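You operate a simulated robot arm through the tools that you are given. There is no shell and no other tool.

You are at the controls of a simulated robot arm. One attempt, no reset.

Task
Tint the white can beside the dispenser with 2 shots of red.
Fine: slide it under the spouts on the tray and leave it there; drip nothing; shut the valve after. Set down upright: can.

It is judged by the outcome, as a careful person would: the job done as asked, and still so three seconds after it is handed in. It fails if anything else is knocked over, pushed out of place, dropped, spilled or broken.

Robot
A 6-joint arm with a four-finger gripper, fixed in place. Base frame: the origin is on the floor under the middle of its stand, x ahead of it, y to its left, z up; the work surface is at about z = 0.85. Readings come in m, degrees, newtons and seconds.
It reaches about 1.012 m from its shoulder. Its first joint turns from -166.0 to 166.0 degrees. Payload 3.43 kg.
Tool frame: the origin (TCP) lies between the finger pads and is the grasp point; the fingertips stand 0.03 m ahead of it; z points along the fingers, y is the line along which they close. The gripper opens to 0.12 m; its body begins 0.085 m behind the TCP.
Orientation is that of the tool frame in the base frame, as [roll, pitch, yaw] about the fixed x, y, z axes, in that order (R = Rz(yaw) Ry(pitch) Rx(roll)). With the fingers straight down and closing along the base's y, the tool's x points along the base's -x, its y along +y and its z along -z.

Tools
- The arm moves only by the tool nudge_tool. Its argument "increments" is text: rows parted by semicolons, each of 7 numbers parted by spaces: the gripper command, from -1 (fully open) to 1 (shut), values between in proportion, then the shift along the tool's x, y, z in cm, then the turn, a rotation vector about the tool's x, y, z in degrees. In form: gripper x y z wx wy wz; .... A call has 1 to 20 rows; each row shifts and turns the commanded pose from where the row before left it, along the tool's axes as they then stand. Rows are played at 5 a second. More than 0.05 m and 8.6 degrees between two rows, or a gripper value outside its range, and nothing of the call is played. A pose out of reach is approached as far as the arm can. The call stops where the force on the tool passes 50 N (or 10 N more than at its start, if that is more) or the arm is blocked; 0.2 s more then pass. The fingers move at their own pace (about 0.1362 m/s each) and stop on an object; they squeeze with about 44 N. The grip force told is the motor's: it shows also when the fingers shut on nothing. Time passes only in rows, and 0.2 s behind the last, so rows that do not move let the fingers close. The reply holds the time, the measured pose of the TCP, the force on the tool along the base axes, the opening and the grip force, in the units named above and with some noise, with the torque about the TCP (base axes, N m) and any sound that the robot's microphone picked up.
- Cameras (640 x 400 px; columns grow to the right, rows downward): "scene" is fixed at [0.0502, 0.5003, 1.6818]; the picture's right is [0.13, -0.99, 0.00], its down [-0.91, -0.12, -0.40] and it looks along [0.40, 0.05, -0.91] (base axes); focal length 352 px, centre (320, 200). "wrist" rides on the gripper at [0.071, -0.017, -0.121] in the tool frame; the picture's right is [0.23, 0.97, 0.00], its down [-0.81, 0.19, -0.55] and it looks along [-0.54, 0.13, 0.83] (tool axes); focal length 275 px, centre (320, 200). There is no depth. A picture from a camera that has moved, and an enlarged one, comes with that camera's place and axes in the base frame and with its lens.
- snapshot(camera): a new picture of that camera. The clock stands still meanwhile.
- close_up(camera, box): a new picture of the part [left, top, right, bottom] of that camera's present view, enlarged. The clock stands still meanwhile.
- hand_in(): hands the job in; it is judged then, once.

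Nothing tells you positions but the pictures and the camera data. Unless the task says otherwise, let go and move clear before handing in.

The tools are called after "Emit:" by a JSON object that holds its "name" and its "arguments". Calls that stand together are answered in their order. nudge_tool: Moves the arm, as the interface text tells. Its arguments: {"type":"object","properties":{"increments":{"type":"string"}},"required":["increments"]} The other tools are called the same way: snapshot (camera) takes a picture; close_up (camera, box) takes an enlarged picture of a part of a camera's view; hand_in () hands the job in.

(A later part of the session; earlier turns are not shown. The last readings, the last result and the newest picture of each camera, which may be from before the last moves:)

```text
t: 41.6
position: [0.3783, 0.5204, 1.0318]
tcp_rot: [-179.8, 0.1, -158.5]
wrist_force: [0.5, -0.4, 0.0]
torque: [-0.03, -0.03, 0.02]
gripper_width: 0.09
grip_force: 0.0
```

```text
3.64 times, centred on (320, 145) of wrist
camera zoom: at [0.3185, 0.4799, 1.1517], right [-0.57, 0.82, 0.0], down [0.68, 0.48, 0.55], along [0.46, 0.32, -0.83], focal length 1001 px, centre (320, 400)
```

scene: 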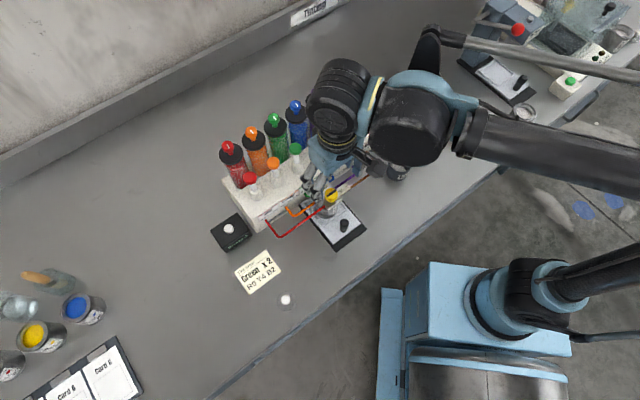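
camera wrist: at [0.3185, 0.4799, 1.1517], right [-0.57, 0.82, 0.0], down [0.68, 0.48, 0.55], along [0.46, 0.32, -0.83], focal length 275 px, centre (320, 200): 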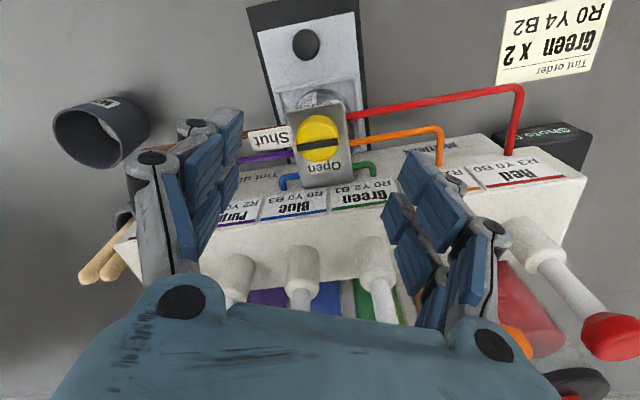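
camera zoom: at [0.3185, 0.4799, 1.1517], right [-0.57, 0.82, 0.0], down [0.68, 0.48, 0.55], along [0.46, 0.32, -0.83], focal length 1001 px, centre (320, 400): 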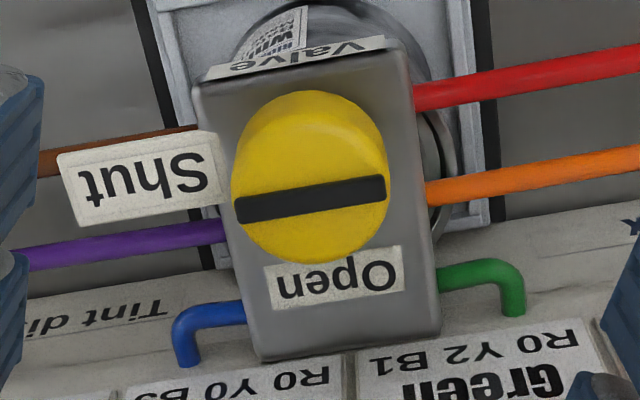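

The knob is within 2 mm of the tool axis. I'm narrowing the fingers to about 4.5 cm and lowering to just above the knob top.

Emit:
{"name": "nudge_tool", "arguments": {"increments": "0.25 0 -0.17 0 0 0 0; 0.25 0 0 1 0 0 0; 0.25 0 0 1 0 0 0; 0.25 0 0 0 0 0 0; 0.25 0 0 0 0 0 0"}}

Emit:
{"name": "snapshot", "arguments": {"camera": "wrist"}}

Emit:
{"name": "close_up", "arguments": {"camera": "wrist", "box": [220, 80, 420, 220]}}

Emit:
{"name": "close_up", "arguments": {"camera": "scene", "box": [300, 150, 380, 220]}}

```text
t: 42.8
position: [0.3781, 0.5195, 1.0121]
tcp_rot: [-180.0, 0.0, -158.5]
wrist_force: [0.3, 0.2, -0.4]
torque: [-0.04, 0.06, 0.02]
gripper_width: 0.045
grip_force: 0.1
```

```text
taken
camera wrist: at [0.3191, 0.4782, 1.1321], right [-0.57, 0.82, 0.0], down [0.68, 0.48, 0.55], along [0.46, 0.32, -0.83], focal length 275 px, centre (320, 200)
```

wrist: 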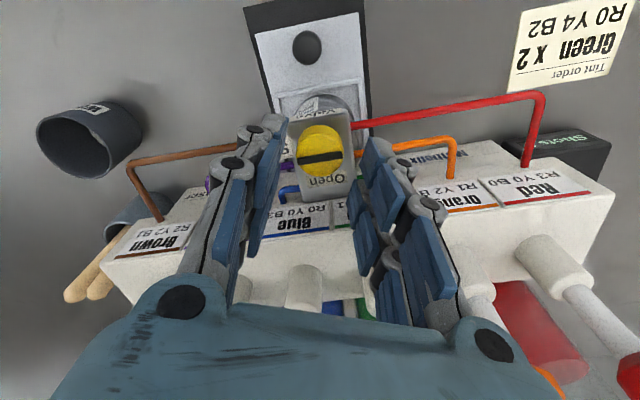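

```text
2.86 times, centred on (320, 150) of wrist
camera zoom: at [0.3191, 0.4782, 1.1321], right [-0.57, 0.82, 0.0], down [0.68, 0.48, 0.55], along [0.46, 0.32, -0.83], focal length 786 px, centre (320, 343)
```

zoom: 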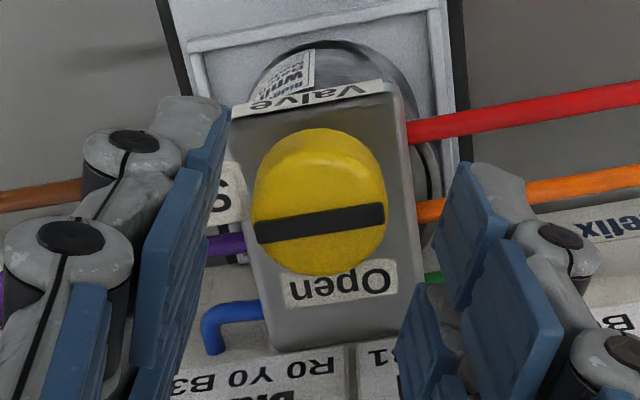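

```text
5.71 times, centred on (340, 185) of scene
camera zoom: at [0.0502, 0.5003, 1.6818], right [0.13, -0.99, 0.0], down [-0.91, -0.12, -0.4], along [0.4, 0.05, -0.91], focal length 2012 px, centre (206, 286)
```

zoom: 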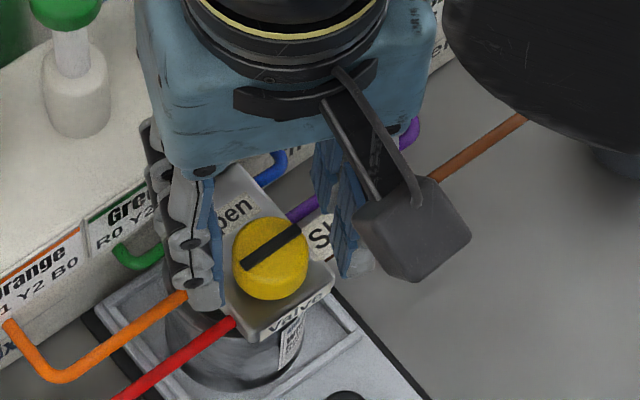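

The knob is exactly between the fingers. I'm lowering to straddle it.

Emit:
{"name": "nudge_tool", "arguments": {"increments": "0.25 0 0 0.9 0 0 0; 0.25 0 0 0.9 0 0 0; 0.25 0 0 0.7 0 0 0; 0.25 0 0 0 0 0 0; 0.25 0 0 0 0 0 0"}}

Emit:
{"name": "close_up", "arguments": {"camera": "wrist", "box": [220, 80, 420, 260]}}

Emit:
{"name": "close_up", "arguments": {"camera": "scene", "box": [300, 150, 380, 220]}}

```text
t: 44.0
position: [0.3804, 0.5207, 0.9863]
tcp_rot: [-179.9, 0.2, -158.5]
wrist_force: [0.5, -0.6, -0.5]
torque: [-0.01, 0.0, 0.02]
gripper_width: 0.0452
grip_force: 0.0
```

```text
2.22 times, centred on (320, 170) of wrist
camera zoom: at [0.3195, 0.4787, 1.1073], right [-0.57, 0.82, 0.0], down [0.68, 0.48, 0.55], along [0.46, 0.32, -0.83], focal length 612 px, centre (320, 267)
```

zoom: 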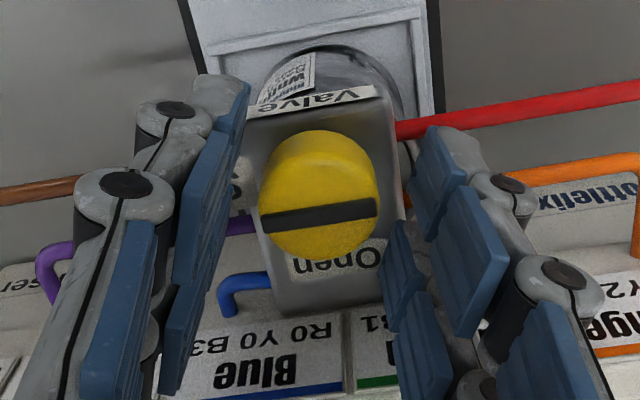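

```text
5.71 times, centred on (340, 185) of scene
camera zoom: at [0.0502, 0.5003, 1.6818], right [0.13, -0.99, 0.0], down [-0.91, -0.12, -0.4], along [0.4, 0.05, -0.91], focal length 2012 px, centre (206, 286)
```

zoom: 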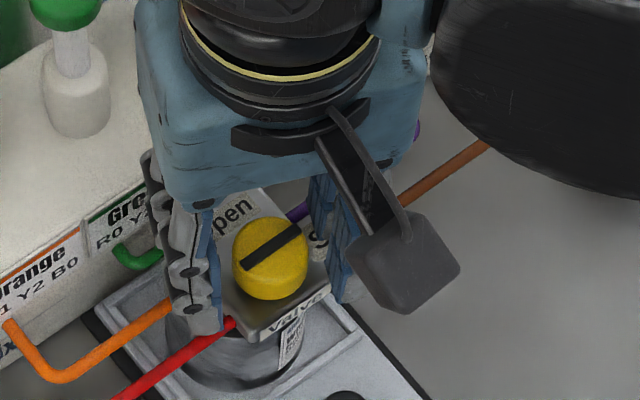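

The fingers straddle the knob symmetrically. I'm gripping it.

Emit:
{"name": "nudge_tool", "arguments": {"increments": "0.4 0 0 0 0 0 0; 0.7 0 0 0 0 0 0; 0.7 0 0 0 0 0 0"}}

Emit:
{"name": "close_up", "arguments": {"camera": "wrist", "box": [220, 80, 420, 260]}}

```text
t: 44.8
position: [0.3786, 0.5197, 0.9884]
tcp_rot: [-179.9, 0.1, -158.5]
wrist_force: [3.7, -14.8, -5.1]
torque: [-0.51, -0.07, 0.03]
gripper_width: 0.0285
grip_force: 44.7
```

```text
2.22 times, centred on (320, 170) of wrist
camera zoom: at [0.3197, 0.4779, 1.1073], right [-0.57, 0.82, 0.0], down [0.68, 0.48, 0.55], along [0.46, 0.31, -0.83], focal length 612 px, centre (320, 267)
```

zoom: 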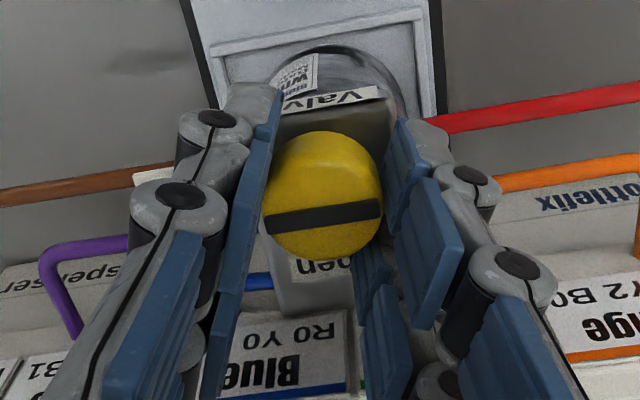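

The knob is gripped, with a small side load that I'll relieve. I'm turning counter-clockwise from above toward Open, first a part stroke to confirm it moves.

Emit:
{"name": "nudge_tool", "arguments": {"increments": "0.7 0 -0.06 0 0 0 0; 0.7 0 0 0 0 0 -5; 0.7 0 0 0 0 0 -6; 0.7 0 0 0 0 0 -6; 0.7 0 0 0 0 0 0"}}

Emit:
{"name": "close_up", "arguments": {"camera": "wrist", "box": [220, 80, 420, 260]}}

Emit:
{"name": "close_up", "arguments": {"camera": "scene", "box": [300, 150, 380, 220]}}

```text
t: 46.0
position: [0.3784, 0.5203, 0.9867]
tcp_rot: [180.0, 0.1, -141.4]
wrist_force: [2.4, 11.9, 19.4]
torque: [0.26, 0.26, -0.04]
gripper_width: 0.0286
grip_force: 45.4
```

```text
2.22 times, centred on (320, 170) of wrist
camera zoom: at [0.3343, 0.4623, 1.1072], right [-0.79, 0.62, 0.0], down [0.51, 0.66, 0.55], along [0.34, 0.44, -0.83], focal length 612 px, centre (320, 267)
```

zoom: 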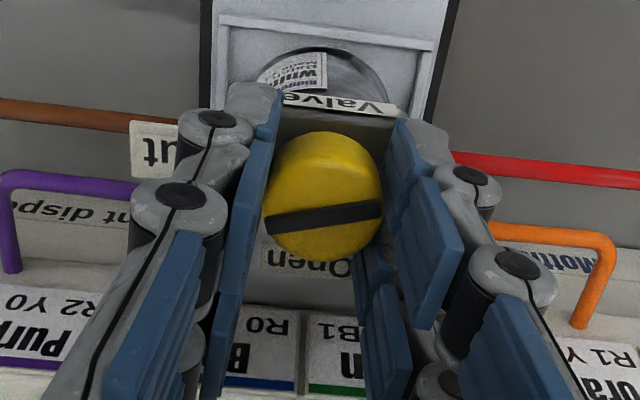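

```text
5.71 times, centred on (340, 185) of scene
camera zoom: at [0.0502, 0.5003, 1.6818], right [0.13, -0.99, 0.0], down [-0.91, -0.12, -0.4], along [0.4, 0.05, -0.91], focal length 2012 px, centre (206, 286)
```

zoom: 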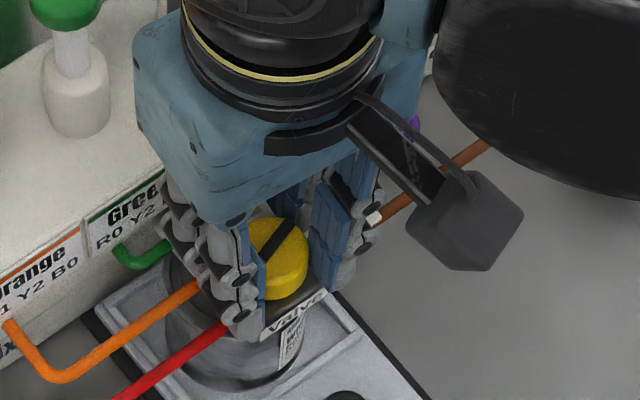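

The knob turns with the gripper. I'm continuing the stroke with small corrections to relieve side loads.

Emit:
{"name": "nudge_tool", "arguments": {"increments": "0.7 -0.04 0.03 -0.06 0 0 -6; 0.7 0 0 0 0 0 -6; 0.7 0 0 0 0 0 -6; 0.7 0 0 0 0 0 -6; 0.7 0 0 0 0 0 -4; 0.7 0 0 0 0 0 0"}}

Emit:
{"name": "close_up", "arguments": {"camera": "wrist", "box": [220, 80, 420, 260]}}

Emit:
{"name": "close_up", "arguments": {"camera": "scene", "box": [300, 150, 380, 220]}}

```text
t: 47.4
position: [0.3776, 0.519, 0.9869]
tcp_rot: [-180.0, 0.0, -113.4]
wrist_force: [-19.5, 14.7, -10.4]
torque: [0.76, 0.41, -0.05]
gripper_width: 0.0281
grip_force: 45.1
```

```text
2.22 times, centred on (320, 170) of wrist
camera zoom: at [0.3656, 0.4482, 1.1074], right [-0.98, 0.17, 0.0], down [0.15, 0.82, 0.55], along [0.1, 0.54, -0.83], focal length 612 px, centre (320, 267)
```

zoom: 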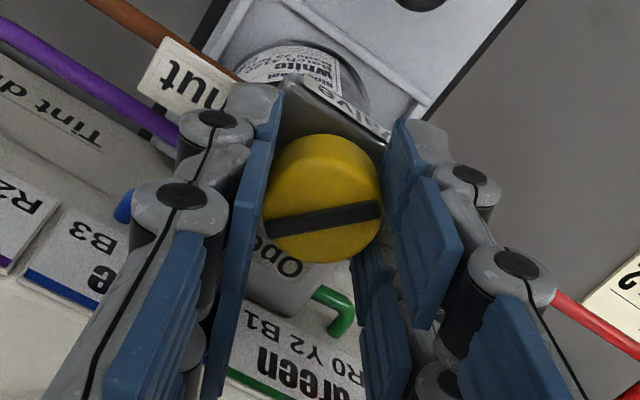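

```text
5.71 times, centred on (340, 185) of scene
camera zoom: at [0.0502, 0.5003, 1.6818], right [0.13, -0.99, 0.0], down [-0.91, -0.12, -0.4], along [0.4, 0.05, -0.91], focal length 2012 px, centre (206, 286)
```

zoom: 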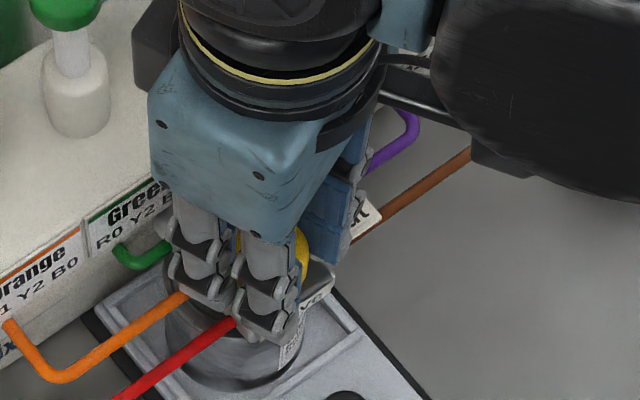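

It has turned 45° so far. I'm opening slightly to regrip, then rotating the tool back around the knob.

Emit:
{"name": "nudge_tool", "arguments": {"increments": "0.4 0 0 0 0 0 0; 0.25 0 0 0 0 0 0; 0.25 0 0 0 0 0 0"}}

Emit:
{"name": "close_up", "arguments": {"camera": "wrist", "box": [220, 80, 420, 260]}}

```text
t: 48.2
position: [0.3784, 0.5183, 0.9867]
tcp_rot: [-180.0, 0.1, -113.5]
wrist_force: [-0.1, 0.5, 0.1]
torque: [-0.01, -0.03, 0.0]
gripper_width: 0.0452
grip_force: 0.1
```

```text
2.22 times, centred on (320, 170) of wrist
camera zoom: at [0.3666, 0.4474, 1.1078], right [-0.98, 0.18, 0.0], down [0.15, 0.82, 0.55], along [0.1, 0.54, -0.83], focal length 612 px, centre (320, 267)
```

zoom: 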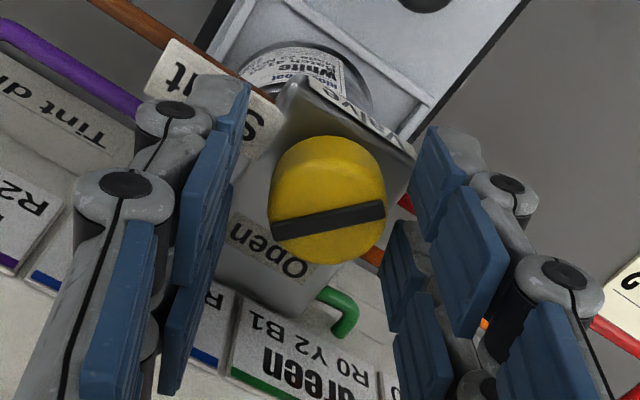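

Emit:
{"name": "nudge_tool", "arguments": {"increments": "0.25 -0.13 0.22 0 0 0 0; 0.25 0 0 0 0 0 7.5; 0.25 0 0 0 0 0 7.5; 0.25 0 0 0 0 0 7.5; 0.25 0 0 0 0 0 7.5; 0.25 0 0 0 0 0 7.5; 0.25 0 0 0 0 0 7.5; 0.25 0 0 0 0 0 0; 0.25 0 0 0 0 0 0"}}

Emit:
{"name": "close_up", "arguments": {"camera": "wrist", "box": [220, 80, 420, 260]}}

Emit:
{"name": "close_up", "arguments": {"camera": "scene", "box": [300, 150, 380, 220]}}

```text
t: 50.2
position: [0.3769, 0.5214, 0.988]
tcp_rot: [-179.9, 0.0, -158.5]
wrist_force: [-0.3, -0.1, -0.1]
torque: [0.0, 0.02, 0.04]
gripper_width: 0.0452
grip_force: 0.1
```

```text
2.22 times, centred on (320, 170) of wrist
camera zoom: at [0.3178, 0.4795, 1.1074], right [-0.57, 0.82, 0.0], down [0.68, 0.48, 0.55], along [0.46, 0.32, -0.83], focal length 612 px, centre (320, 267)
```

zoom: 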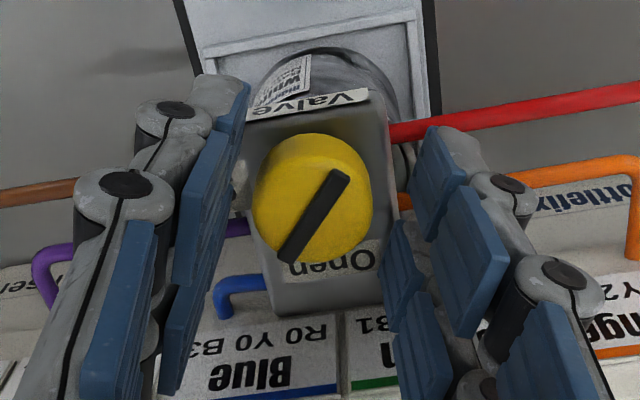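

```text
5.71 times, centred on (340, 185) of scene
camera zoom: at [0.0502, 0.5003, 1.6818], right [0.13, -0.99, 0.0], down [-0.91, -0.12, -0.4], along [0.4, 0.05, -0.91], focal length 2012 px, centre (206, 286)
```

zoom: 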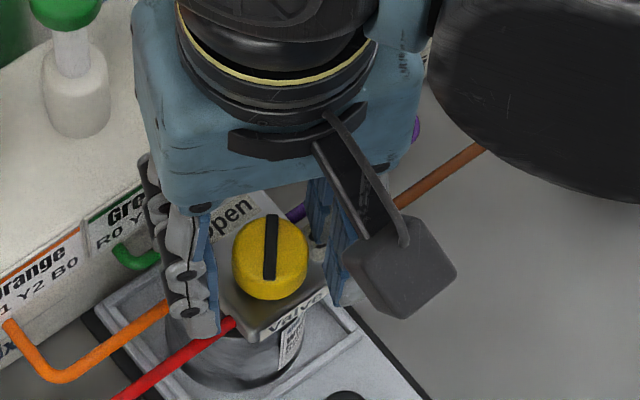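

The pointer is now halfway at 45°. I'm re-centring and gripping again for the second stroke.

Emit:
{"name": "nudge_tool", "arguments": {"increments": "0.25 0 -0.17 0 0 0 0; 0.25 0 0 0 0 0 0; 0.4 0 0 0 0 0 0; 0.7 0 0 0 0 0 0; 0.7 0 0 0 0 0 0"}}

```text
t: 51.4
position: [0.3776, 0.518, 0.9873]
tcp_rot: [-179.8, 0.1, -158.5]
wrist_force: [2.7, -10.8, -3.3]
torque: [-0.41, -0.01, 0.02]
gripper_width: 0.028
grip_force: 44.7
```

Emit:
{"name": "nudge_tool", "arguments": {"increments": "0.7 0 -0.04 0 0 0 -5; 0.7 0 0 0 0 0 -6; 0.7 0 0 0 0 0 -6; 0.7 0 0 0 0 0 -6; 0.7 0 0 0 0 0 0"}}

Emit:
{"name": "close_up", "arguments": {"camera": "wrist", "box": [220, 80, 420, 260]}}

```text
t: 52.6
position: [0.378, 0.5184, 0.9892]
tcp_rot: [-179.9, 0.1, -135.3]
wrist_force: [-6.0, -3.0, -0.4]
torque: [0.06, 0.14, 0.01]
gripper_width: 0.0275
grip_force: 44.8
```

```text
2.22 times, centred on (320, 170) of wrist
camera zoom: at [0.3393, 0.4573, 1.1075], right [-0.85, 0.53, 0.0], down [0.44, 0.71, 0.55], along [0.3, 0.47, -0.83], focal length 612 px, centre (320, 267)
```

zoom: 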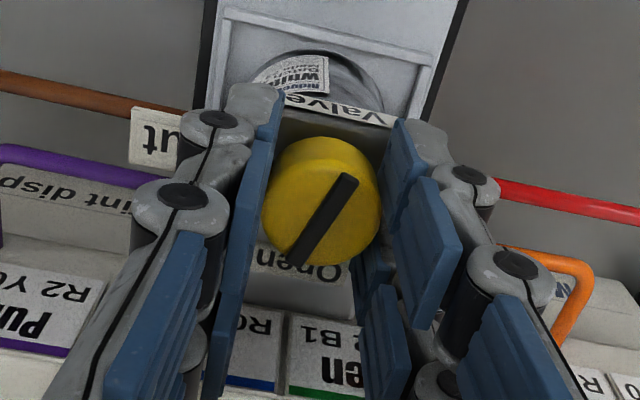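

Emit:
{"name": "nudge_tool", "arguments": {"increments": "0.7 0 0 0 0 0 -6; 0.7 0 0 0 0 0 -6; 0.7 0 0 0 0 0 -6; 0.7 0 0 0 0 0 -4; 0.7 0 0 0 0 0 0"}}

Emit:
{"name": "close_up", "arguments": {"camera": "wrist", "box": [220, 80, 420, 260]}}

Emit:
{"name": "close_up", "arguments": {"camera": "scene", "box": [300, 150, 380, 220]}}

```text
t: 53.8
position: [0.3773, 0.5187, 0.9869]
tcp_rot: [-179.9, 0.1, -113.5]
wrist_force: [-20.3, -20.3, -24.0]
torque: [-0.91, 0.69, -0.64]
gripper_width: 0.028
grip_force: 45.2
```

```text
2.22 times, centred on (320, 170) of wrist
camera zoom: at [0.365, 0.4475, 1.108], right [-0.98, 0.18, 0.0], down [0.15, 0.82, 0.55], along [0.1, 0.54, -0.83], focal length 612 px, centre (320, 267)
```

zoom: 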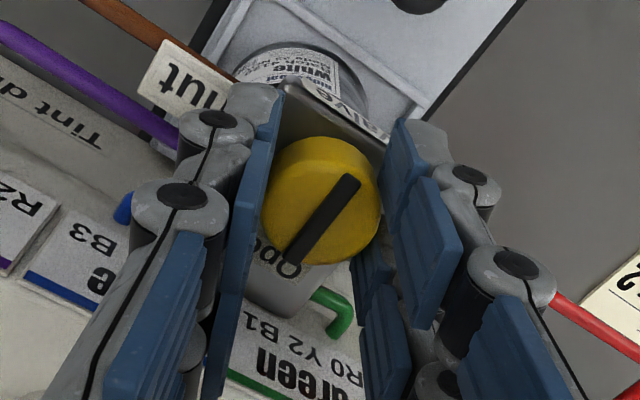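

```text
5.71 times, centred on (340, 185) of scene
camera zoom: at [0.0502, 0.5003, 1.6818], right [0.13, -0.99, 0.0], down [-0.91, -0.12, -0.4], along [0.4, 0.05, -0.91], focal length 2012 px, centre (206, 286)
```

zoom: 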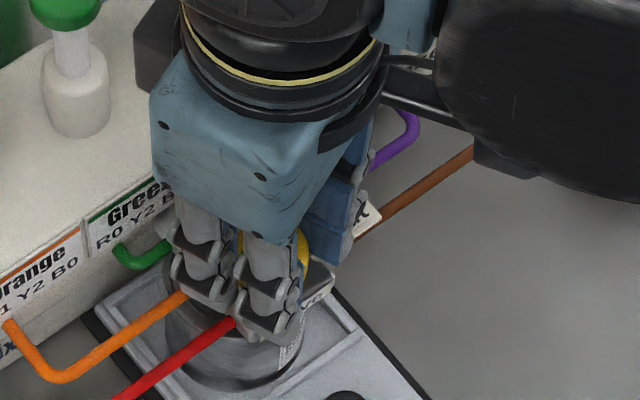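

A reaction torque shows the valve reached its stop. I'm releasing and rising to verify that the pointer is on Open.

Emit:
{"name": "nudge_tool", "arguments": {"increments": "0.5 0 0 0 0 0 0; 0.25 0 0 0 0 0 0; 0.25 0 0 0 0 0 0; 0.25 0 0 -1 0 0 0; 0.25 0 0 -2 0 0 0; 0.25 0 0 -2 0 0 6; 0.25 0 0 -2 0 0 7; 0.25 0 0 0 0 0 7; 0.25 0 0 0 0 0 0; 0.25 0 0 0 0 0 0"}}

Emit:
{"name": "snapshot", "arguments": {"camera": "wrist"}}

Emit:
{"name": "close_up", "arguments": {"camera": "wrist", "box": [240, 80, 400, 200]}}

Emit:
{"name": "close_up", "arguments": {"camera": "scene", "box": [280, 130, 400, 260]}}

```text
t: 56.0
position: [0.3794, 0.5205, 1.0563]
tcp_rot: [-179.9, 0.1, -133.5]
wrist_force: [-0.8, 0.3, 0.6]
torque: [-0.04, -0.01, -0.02]
gripper_width: 0.045
grip_force: 0.0
```

```text
taken
camera wrist: at [0.3418, 0.4572, 1.1769], right [-0.86, 0.5, 0.0], down [0.42, 0.72, 0.55], along [0.28, 0.48, -0.83], focal length 275 px, centre (320, 200)
```

wrist: 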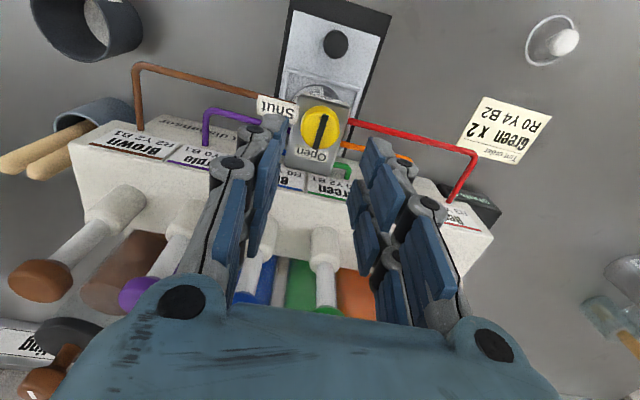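

```text
3.33 times, centred on (320, 140) of wrist
camera zoom: at [0.3418, 0.4572, 1.1769], right [-0.86, 0.5, 0.0], down [0.42, 0.72, 0.55], along [0.28, 0.48, -0.83], focal length 918 px, centre (320, 400)
```

zoom: 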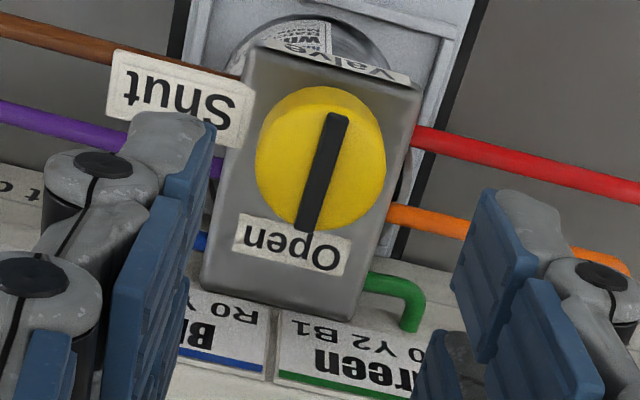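

```text
3.08 times, centred on (340, 195) of scene
camera zoom: at [0.0502, 0.5003, 1.6818], right [0.13, -0.99, 0.0], down [-0.91, -0.12, -0.4], along [0.4, 0.05, -0.91], focal length 1083 px, centre (258, 215)
```

zoom: 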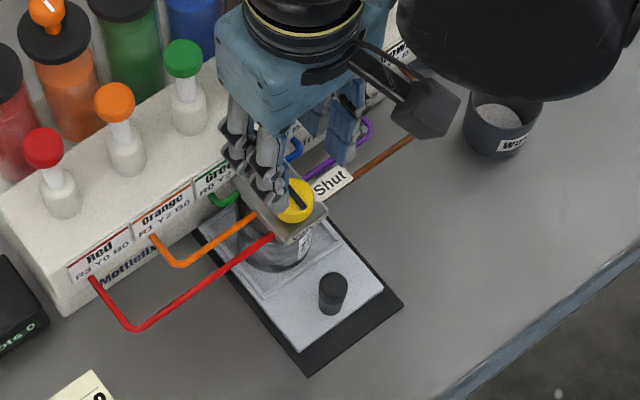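

The pointer is on Open with the can beneath. I'm raising, closing the fingers, and moving above the red plunger at the far end of the row.

Emit:
{"name": "nudge_tool", "arguments": {"increments": "0.5 0 0 -4 0 0 0; 1 0 0 -4 0 0 0; 1 0 0 -4 0 0 0; 1 0 0 -3 0 0 0; 1 0 3.4 0 0 0 0; 1 -1 3.4 0 0 0 0; 1 -2 3.4 0 0 0 0; 1 -2 3.2 0 0 0 0; 1 0 0 0 0 0 0; 1 0 0 0 0 0 0"}}

Emit:
{"name": "snapshot", "arguments": {"camera": "wrist"}}

Emit:
{"name": "snapshot", "arguments": {"camera": "scene"}}

```text
t: 58.2
position: [0.316, 0.6486, 1.2072]
tcp_rot: [-179.9, 0.1, -133.5]
wrist_force: [0.2, 0.2, -1.2]
torque: [-0.03, 0.02, 0.04]
gripper_width: 0.0001
grip_force: 33.6
```

```text
taken
camera wrist: at [0.2796, 0.5856, 1.3267], right [-0.86, 0.5, 0.0], down [0.42, 0.72, 0.55], along [0.28, 0.48, -0.83], focal length 275 px, centre (320, 200)
```

wrist: 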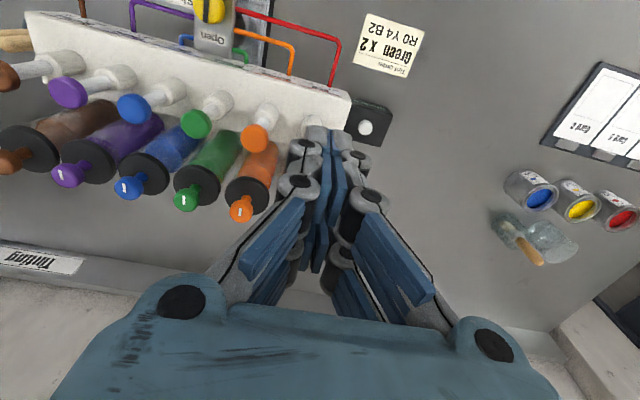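

```text
taken
```

scene: 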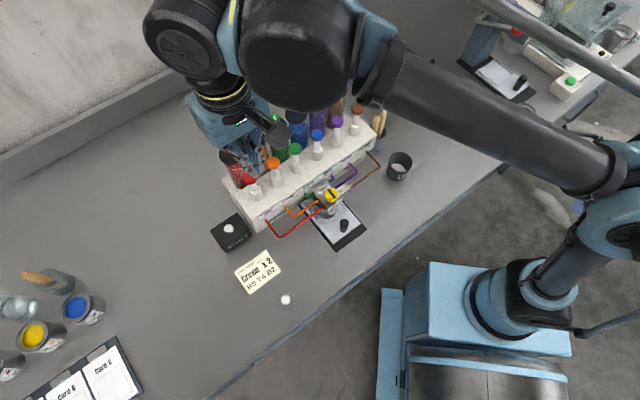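

The red plunger cap should be at about (0.337, 0.672, 1.09). I'm moving over it and lowering to just above, then checking.

Emit:
{"name": "nudge_tool", "arguments": {"increments": "1 -1.6 0 0 0 0 0; 1 -1.5 0.1 0 0 0 0; 1 0 0 2 0 0 0; 1 0 0 2 0 0 0; 1 0 0 0 0 0 0; 1 0 0 0 0 0 0"}}

Emit:
{"name": "close_up", "arguments": {"camera": "scene", "box": [180, 100, 320, 240]}}

Emit:
{"name": "snapshot", "arguments": {"camera": "wrist"}}

```text
t: 59.6
position: [0.3364, 0.6713, 1.1666]
tcp_rot: [-179.9, 0.1, -133.6]
wrist_force: [0.2, 0.5, -0.2]
torque: [0.0, 0.01, 0.01]
gripper_width: 0.0004
grip_force: 33.3
```

```text
2.86 times, centred on (250, 170) of scene
camera zoom: at [0.0502, 0.5003, 1.6818], right [0.13, -0.99, 0.0], down [-0.91, -0.12, -0.4], along [0.4, 0.05, -0.91], focal length 1006 px, centre (520, 286)
```

zoom: 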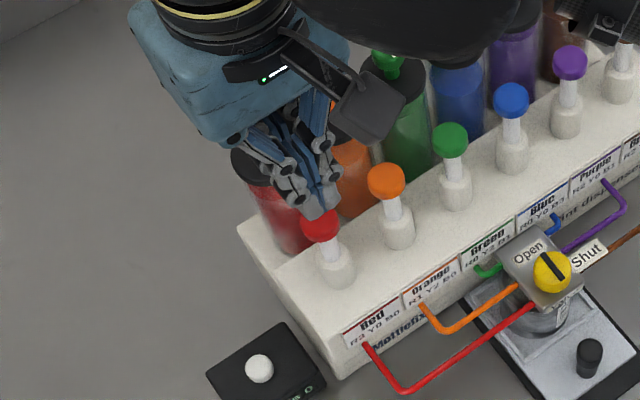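

```text
taken
camera wrist: at [0.2996, 0.609, 1.2866], right [-0.86, 0.5, 0.0], down [0.42, 0.72, 0.55], along [0.28, 0.48, -0.83], focal length 275 px, centre (320, 200)
```

wrist: 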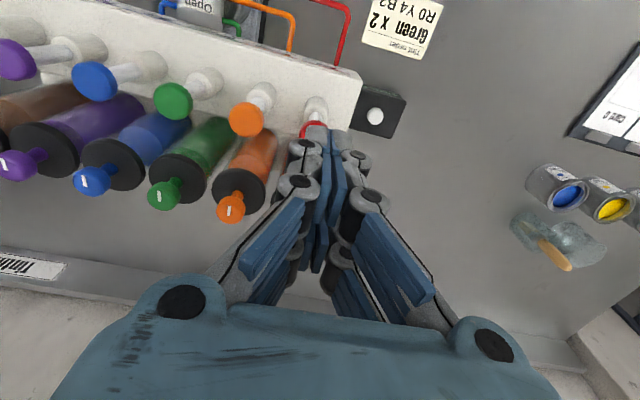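

Emit:
{"name": "close_up", "arguments": {"camera": "wrist", "box": [270, 80, 370, 180]}}

Emit:
{"name": "close_up", "arguments": {"camera": "scene", "box": [265, 155, 315, 195]}}

Emit:
{"name": "close_up", "arguments": {"camera": "scene", "box": [255, 150, 335, 200]}}

```text
4.00 times, centred on (320, 130) of wrist
camera zoom: at [0.2996, 0.609, 1.2866], right [-0.86, 0.5, 0.0], down [0.42, 0.72, 0.55], along [0.28, 0.48, -0.83], focal length 1101 px, centre (320, 480)
```

zoom: 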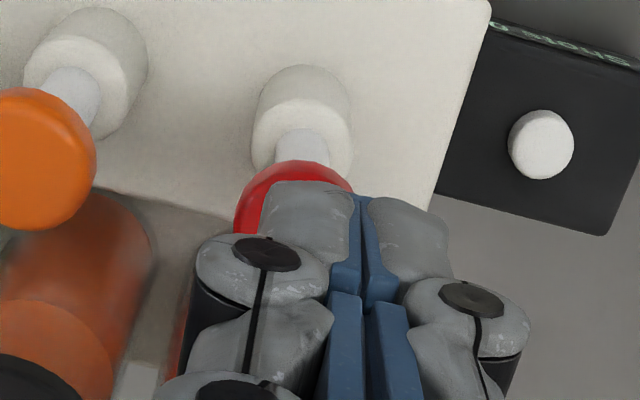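

```text
10.00 times, centred on (290, 175) of scene
camera zoom: at [0.0502, 0.5003, 1.6818], right [0.13, -0.99, 0.0], down [-0.91, -0.12, -0.4], along [0.4, 0.05, -0.91], focal length 3521 px, centre (620, 450)
```

zoom: 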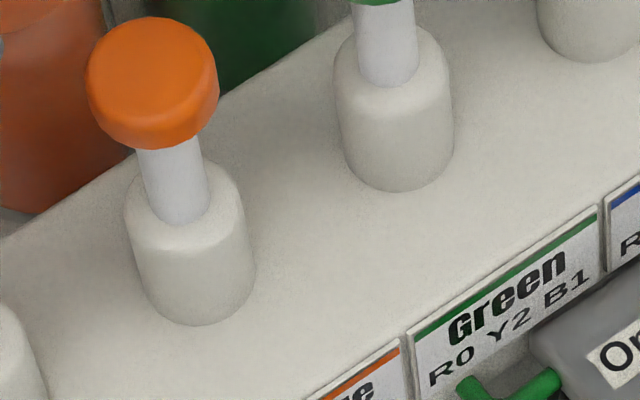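

```text
8.00 times, centred on (295, 175) of scene
camera zoom: at [0.0502, 0.5003, 1.6818], right [0.13, -0.99, 0.0], down [-0.91, -0.12, -0.4], along [0.4, 0.05, -0.91], focal length 2817 px, centre (520, 400)
```

zoom: 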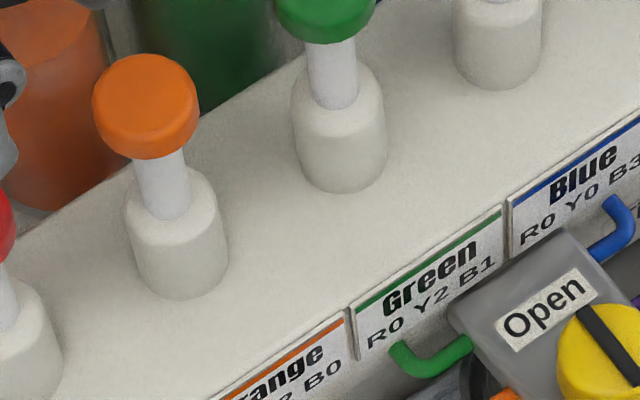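

The cap is about 3 to 4 mm to one side of the finger axis. I'm correcting and lowering to just above it.

Emit:
{"name": "nudge_tool", "arguments": {"increments": "1 -0.2 -0.35 0 0 0 0; 1 0 0 1.5 0 0 0; 1 0 0 1.5 0 0 0; 1 0 0 0 0 0 0; 1 0 0 0 0 0 0"}}

Emit:
{"name": "close_up", "arguments": {"camera": "wrist", "box": [270, 80, 370, 180]}}

Emit:
{"name": "close_up", "arguments": {"camera": "scene", "box": [205, 130, 285, 210]}}

```text
t: 60.8
position: [0.3405, 0.6701, 1.1379]
tcp_rot: [-179.9, 0.1, -133.6]
wrist_force: [-0.1, 0.0, 0.0]
torque: [0.03, 0.03, 0.01]
gripper_width: 0.0002
grip_force: 33.3
```

```text
4.00 times, centred on (320, 130) of wrist
camera zoom: at [0.3041, 0.6072, 1.2575], right [-0.86, 0.5, 0.0], down [0.42, 0.72, 0.55], along [0.28, 0.48, -0.83], focal length 1101 px, centre (320, 480)
```

zoom: 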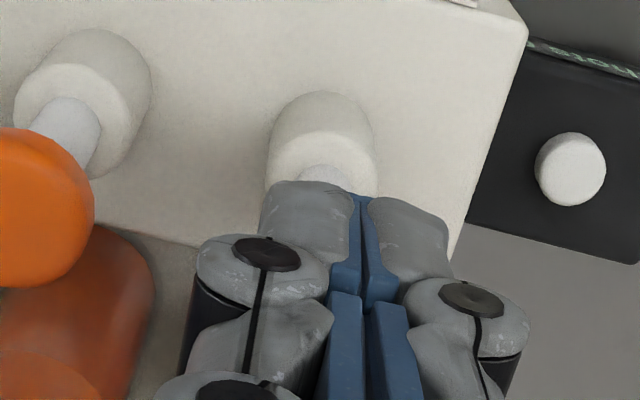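

```text
5.00 times, centred on (245, 170) of scene
camera zoom: at [0.0502, 0.5003, 1.6818], right [0.13, -0.99, 0.0], down [-0.91, -0.12, -0.4], along [0.4, 0.05, -0.91], focal length 1760 px, centre (695, 350)
```

zoom: 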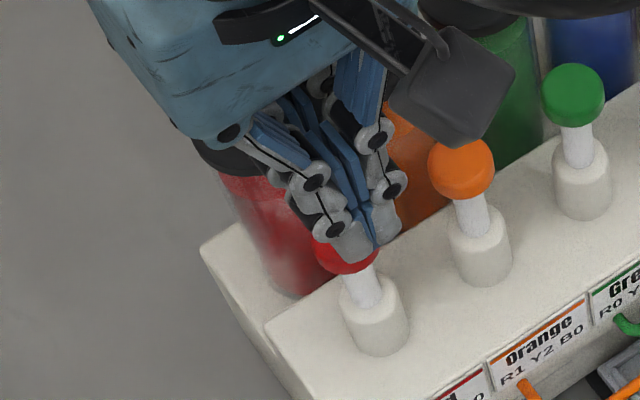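

The fingertips are over the red cap within about 2 mm. I'm lowering gently to contact.

Emit:
{"name": "nudge_tool", "arguments": {"increments": "1 0 0 0.6 0 0 0; 1 0 0 0.6 0 0 0; 1 0 0 0.4 0 0 0; 1 0 0 0 0 0 0"}}

Emit:
{"name": "close_up", "arguments": {"camera": "scene", "box": [205, 130, 285, 250]}}

```text
t: 61.8
position: [0.3388, 0.6708, 1.1204]
tcp_rot: [-179.8, 0.1, -133.4]
wrist_force: [0.0, 0.6, -0.2]
torque: [-0.02, 0.01, -0.03]
gripper_width: 0.0
grip_force: 33.0
```

```text
3.33 times, centred on (245, 190) of scene
camera zoom: at [0.0502, 0.5003, 1.6818], right [0.13, -0.99, 0.0], down [-0.91, -0.12, -0.4], along [0.4, 0.05, -0.91], focal length 1174 px, centre (570, 233)
```

zoom: 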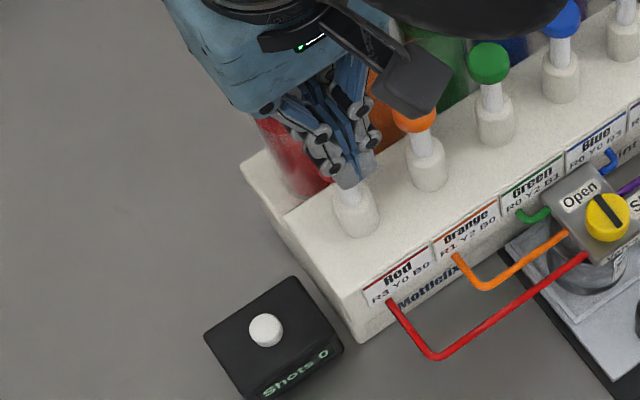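

Emit:
{"name": "nudge_tool", "arguments": {"increments": "1 0 0 0.4 0 0 0; 1 0 0 0.3 0 0 0; 1 0 0 0 0 0 0"}}

Emit:
{"name": "close_up", "arguments": {"camera": "scene", "box": [205, 130, 285, 250]}}

```text
t: 62.6
position: [0.3401, 0.6705, 1.1142]
tcp_rot: [-180.0, 0.1, -133.4]
wrist_force: [0.2, -0.2, -0.1]
torque: [-0.02, 0.0, -0.01]
gripper_width: 0.0001
grip_force: 33.7
```

```text
3.33 times, centred on (245, 190) of scene
camera zoom: at [0.0502, 0.5003, 1.6818], right [0.13, -0.99, 0.0], down [-0.91, -0.12, -0.4], along [0.4, 0.05, -0.91], focal length 1174 px, centre (570, 233)
```

zoom: 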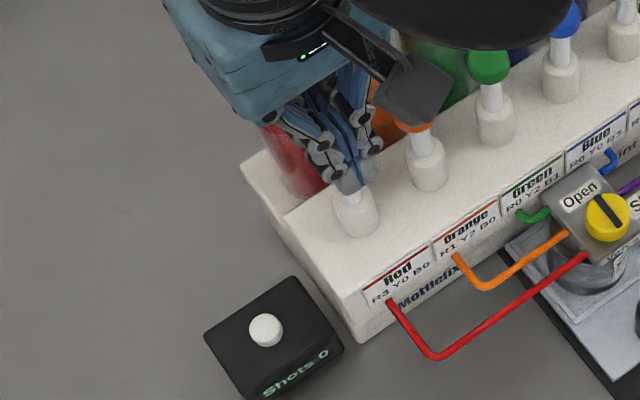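

Emit:
{"name": "nudge_tool", "arguments": {"increments": "1 0 0 0.3 0 0 0; 1 0 0 0.3 0 0 0; 1 0 0 0 0 0 0"}}

Emit:
{"name": "close_up", "arguments": {"camera": "scene", "box": [205, 130, 285, 250]}}

Emit:
{"name": "close_up", "arguments": {"camera": "wrist", "box": [250, 60, 390, 180]}}

```text
t: 63.4
position: [0.3397, 0.672, 1.1087]
tcp_rot: [-179.9, 0.1, -133.5]
wrist_force: [0.9, -0.4, 1.1]
torque: [-0.01, 0.0, 0.03]
gripper_width: 0.0062
grip_force: 33.4
```

```text
3.33 times, centred on (245, 190) of scene
camera zoom: at [0.0502, 0.5003, 1.6818], right [0.13, -0.99, 0.0], down [-0.91, -0.12, -0.4], along [0.4, 0.05, -0.91], focal length 1174 px, centre (570, 233)
```

zoom: 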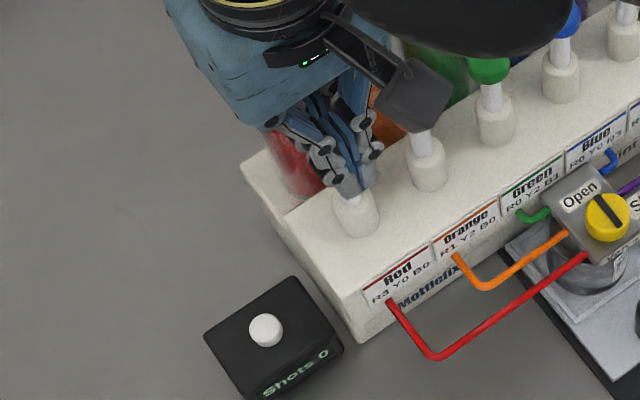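

```text
3.33 times, centred on (320, 120) of wrist
camera zoom: at [0.3032, 0.6081, 1.2288], right [-0.86, 0.5, 0.0], down [0.42, 0.72, 0.55], along [0.28, 0.48, -0.83], focal length 918 px, centre (320, 467)
```

zoom: 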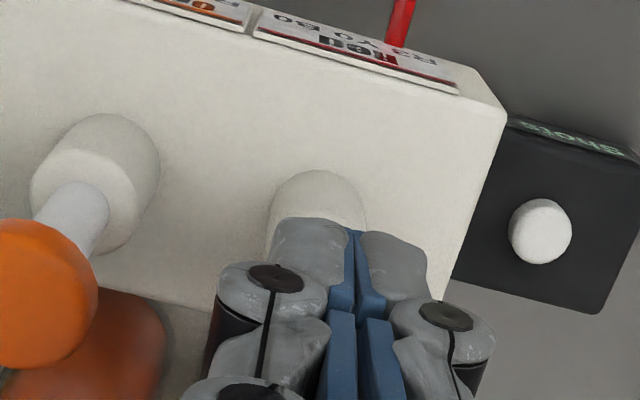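

The gripper got pushed open by 6 mm, so the cap is wedging at the junction between the fingertips. I'll look closely before pressing on.

Emit:
{"name": "close_up", "arguments": {"camera": "scene", "box": [225, 145, 275, 195]}}

Emit:
{"name": "close_up", "arguments": {"camera": "wrist", "box": [290, 110, 350, 160]}}

```text
8.00 times, centred on (250, 170) of scene
camera zoom: at [0.0502, 0.5003, 1.6818], right [0.13, -0.99, 0.0], down [-0.91, -0.12, -0.4], along [0.4, 0.05, -0.91], focal length 2817 px, centre (880, 440)
```

zoom: 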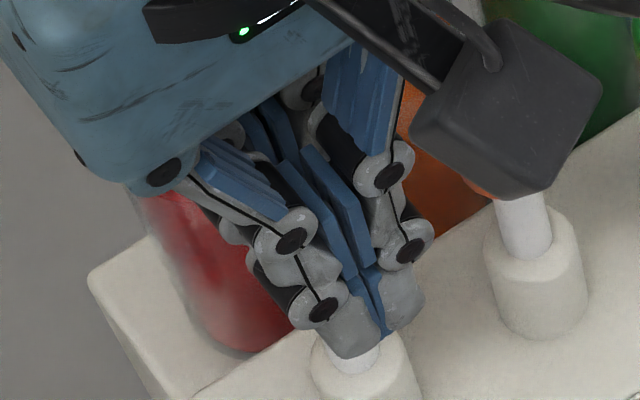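

```text
8.00 times, centred on (320, 135) of wrist
camera zoom: at [0.3032, 0.6081, 1.2288], right [-0.86, 0.5, 0.0], down [0.42, 0.72, 0.55], along [0.28, 0.48, -0.83], focal length 2202 px, centre (320, 720)
```

zoom: 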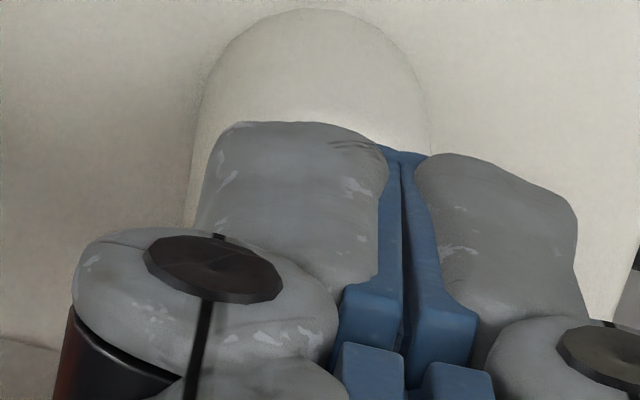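

I'm lifting off and offsetting so the cap sits under the solid tips of one finger pair, not under the seam.

Emit:
{"name": "nudge_tool", "arguments": {"increments": "1 0 0 -1 0 0 0; 1 0 0 -1.5 0 0 0; 1 0 0.85 0 0 0 0; 1 0 0 0 0 0 0; 1 0 0 0 0 0 0"}}

Emit:
{"name": "close_up", "arguments": {"camera": "scene", "box": [205, 130, 285, 250]}}

Emit:
{"name": "close_up", "arguments": {"camera": "wrist", "box": [270, 80, 370, 180]}}

Emit:
{"name": "close_up", "arguments": {"camera": "scene", "box": [225, 145, 275, 195]}}

```text
t: 64.6
position: [0.3329, 0.6757, 1.1331]
tcp_rot: [-179.9, 0.0, -133.5]
wrist_force: [0.9, -0.9, 0.0]
torque: [-0.02, 0.03, -0.03]
gripper_width: 0.0
grip_force: 33.6
```

```text
3.33 times, centred on (245, 190) of scene
camera zoom: at [0.0502, 0.5003, 1.6818], right [0.13, -0.99, 0.0], down [-0.91, -0.12, -0.4], along [0.4, 0.05, -0.91], focal length 1174 px, centre (570, 233)
```

zoom: 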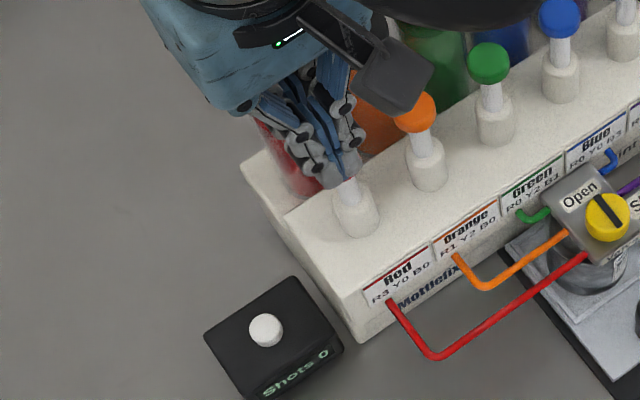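

```text
4.00 times, centred on (320, 130) of wrist
camera zoom: at [0.2966, 0.613, 1.2537], right [-0.86, 0.5, 0.0], down [0.42, 0.72, 0.55], along [0.28, 0.48, -0.83], focal length 1101 px, centre (320, 480)
```

zoom: 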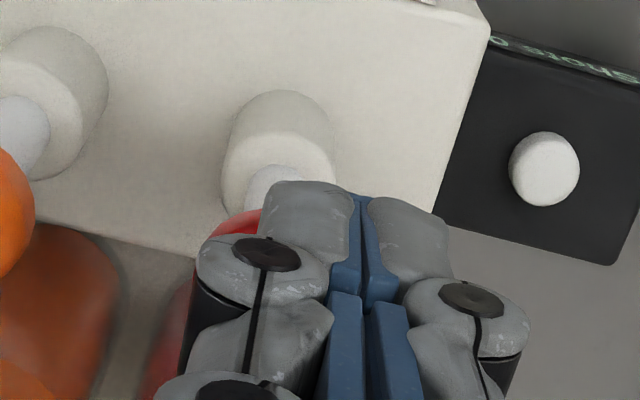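

```text
8.00 times, centred on (250, 170) of scene
camera zoom: at [0.0502, 0.5003, 1.6818], right [0.13, -0.99, 0.0], down [-0.91, -0.12, -0.4], along [0.4, 0.05, -0.91], focal length 2817 px, centre (880, 440)
```

zoom: 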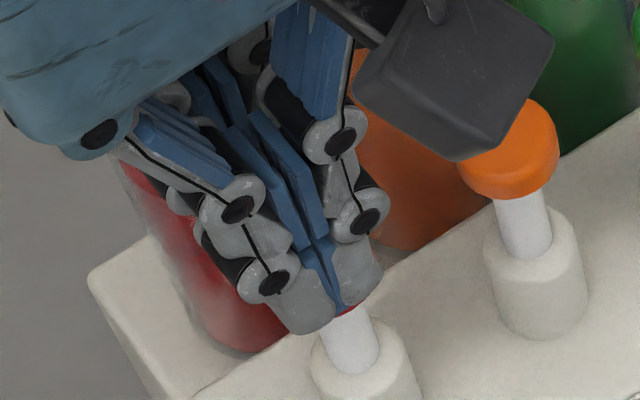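

The cap now lies under the tips of the orange-side finger pair. I'm pressing down in small steps.

Emit:
{"name": "nudge_tool", "arguments": {"increments": "1 0 0 0.8 0 0 0; 1 0 0 0.8 0 0 0; 1 0 0 0.4 0 0 0; 1 0 0 0.3 0 0 0; 1 0 0 0 0 0 0"}}

Emit:
{"name": "close_up", "arguments": {"camera": "scene", "box": [225, 145, 275, 195]}}

```text
t: 65.8
position: [0.3343, 0.6763, 1.1089]
tcp_rot: [-179.9, 0.1, -133.5]
wrist_force: [0.5, 0.5, -0.2]
torque: [-0.03, -0.01, 0.0]
gripper_width: 0.0001
grip_force: 33.5
```

```text
8.00 times, centred on (250, 170) of scene
camera zoom: at [0.0502, 0.5003, 1.6818], right [0.13, -0.99, 0.0], down [-0.91, -0.12, -0.4], along [0.4, 0.05, -0.91], focal length 2817 px, centre (880, 440)
```

zoom: 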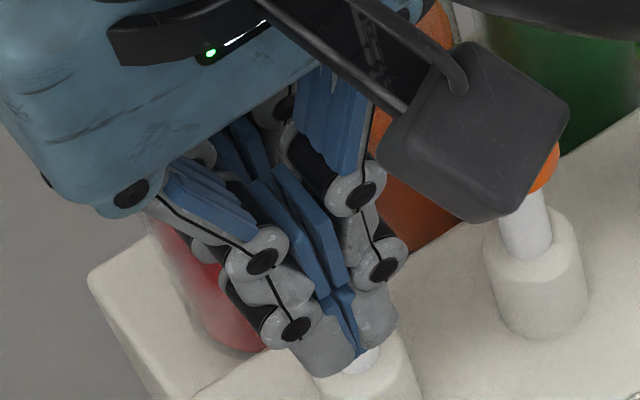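

Emit:
{"name": "nudge_tool", "arguments": {"increments": "1 0 0 0.3 0 0 0; 1 0 0 0.3 0 0 0; 1 0 0 0 0 0 0"}}

Emit:
{"name": "close_up", "arguments": {"camera": "scene", "box": [205, 145, 275, 255]}}

```text
t: 66.6
position: [0.3332, 0.6764, 1.1039]
tcp_rot: [-179.9, 0.2, -133.5]
wrist_force: [-1.4, 1.1, 1.4]
torque: [0.0, 0.02, 0.01]
gripper_width: 0.0058
grip_force: 33.6
```

```text
3.64 times, centred on (240, 200) of scene
camera zoom: at [0.0502, 0.5003, 1.6818], right [0.13, -0.99, 0.0], down [-0.91, -0.12, -0.4], along [0.4, 0.05, -0.91], focal length 1280 px, centre (611, 200)
```

zoom: 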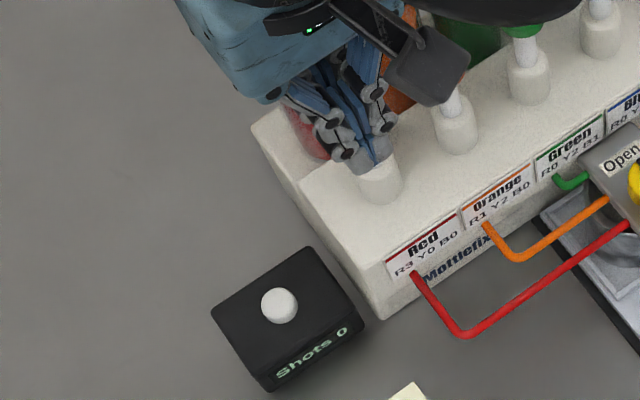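

The finger tips are compliant under end-loading, so pressing with closed tips just flexes them. Instead I'll grip the red cap lightly by its sides and push it down. I'm lifting, re-centring and opening a little to see the cap between the fingers.

Emit:
{"name": "nudge_tool", "arguments": {"increments": "1 0 0 -1 0 0 0; 1 0 0 -1.5 0 0 0; 1 0 0 -1 0 0 0; 0.4 0 -0.85 0 0 0 0; 0.3 0 0 0 0 0 0; 0.3 0 0 0 0 0 0"}}

Emit:
{"name": "snapshot", "arguments": {"camera": "wrist"}}

Emit:
{"name": "close_up", "arguments": {"camera": "wrist", "box": [250, 80, 390, 220]}}

Emit:
{"name": "close_up", "arguments": {"camera": "scene", "box": [205, 130, 295, 250]}}

```text
t: 68.0
position: [0.3392, 0.6692, 1.1394]
tcp_rot: [-179.9, 0.1, -133.5]
wrist_force: [0.4, 0.5, 0.9]
torque: [0.0, -0.02, -0.01]
gripper_width: 0.042
grip_force: 0.0
```

```text
taken
camera wrist: at [0.3033, 0.6068, 1.2598], right [-0.86, 0.5, 0.0], down [0.42, 0.72, 0.55], along [0.28, 0.48, -0.83], focal length 275 px, centre (320, 200)
```

wrist: 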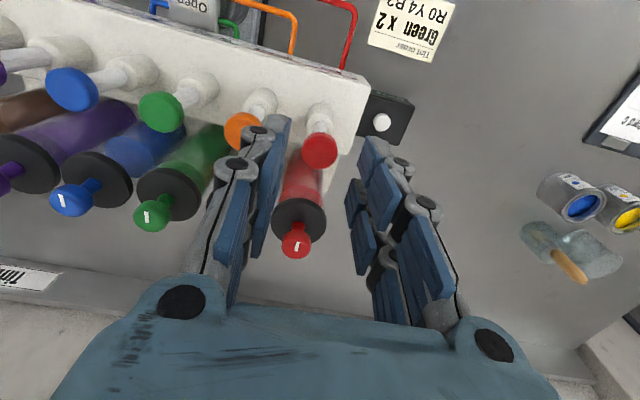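

```text
2.86 times, centred on (320, 150) of wrist
camera zoom: at [0.3033, 0.6068, 1.2598], right [-0.86, 0.5, 0.0], down [0.42, 0.72, 0.55], along [0.28, 0.48, -0.83], focal length 786 px, centre (320, 343)
```

zoom: 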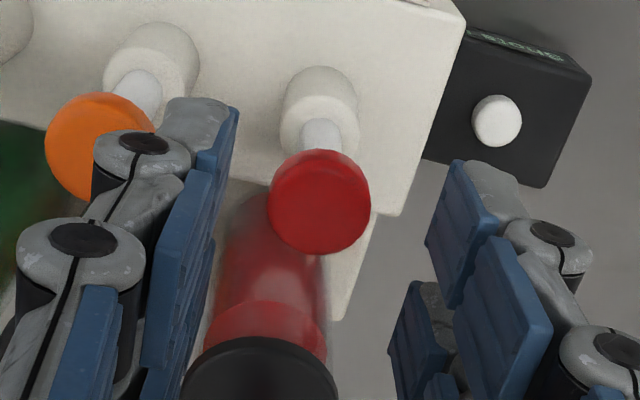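

```text
3.33 times, centred on (250, 190) of scene
camera zoom: at [0.0502, 0.5003, 1.6818], right [0.13, -0.99, 0.0], down [-0.91, -0.12, -0.4], along [0.4, 0.05, -0.91], focal length 1174 px, centre (553, 233)
```

zoom: 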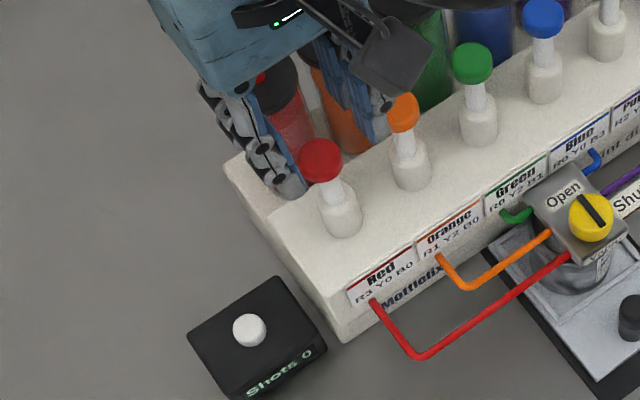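

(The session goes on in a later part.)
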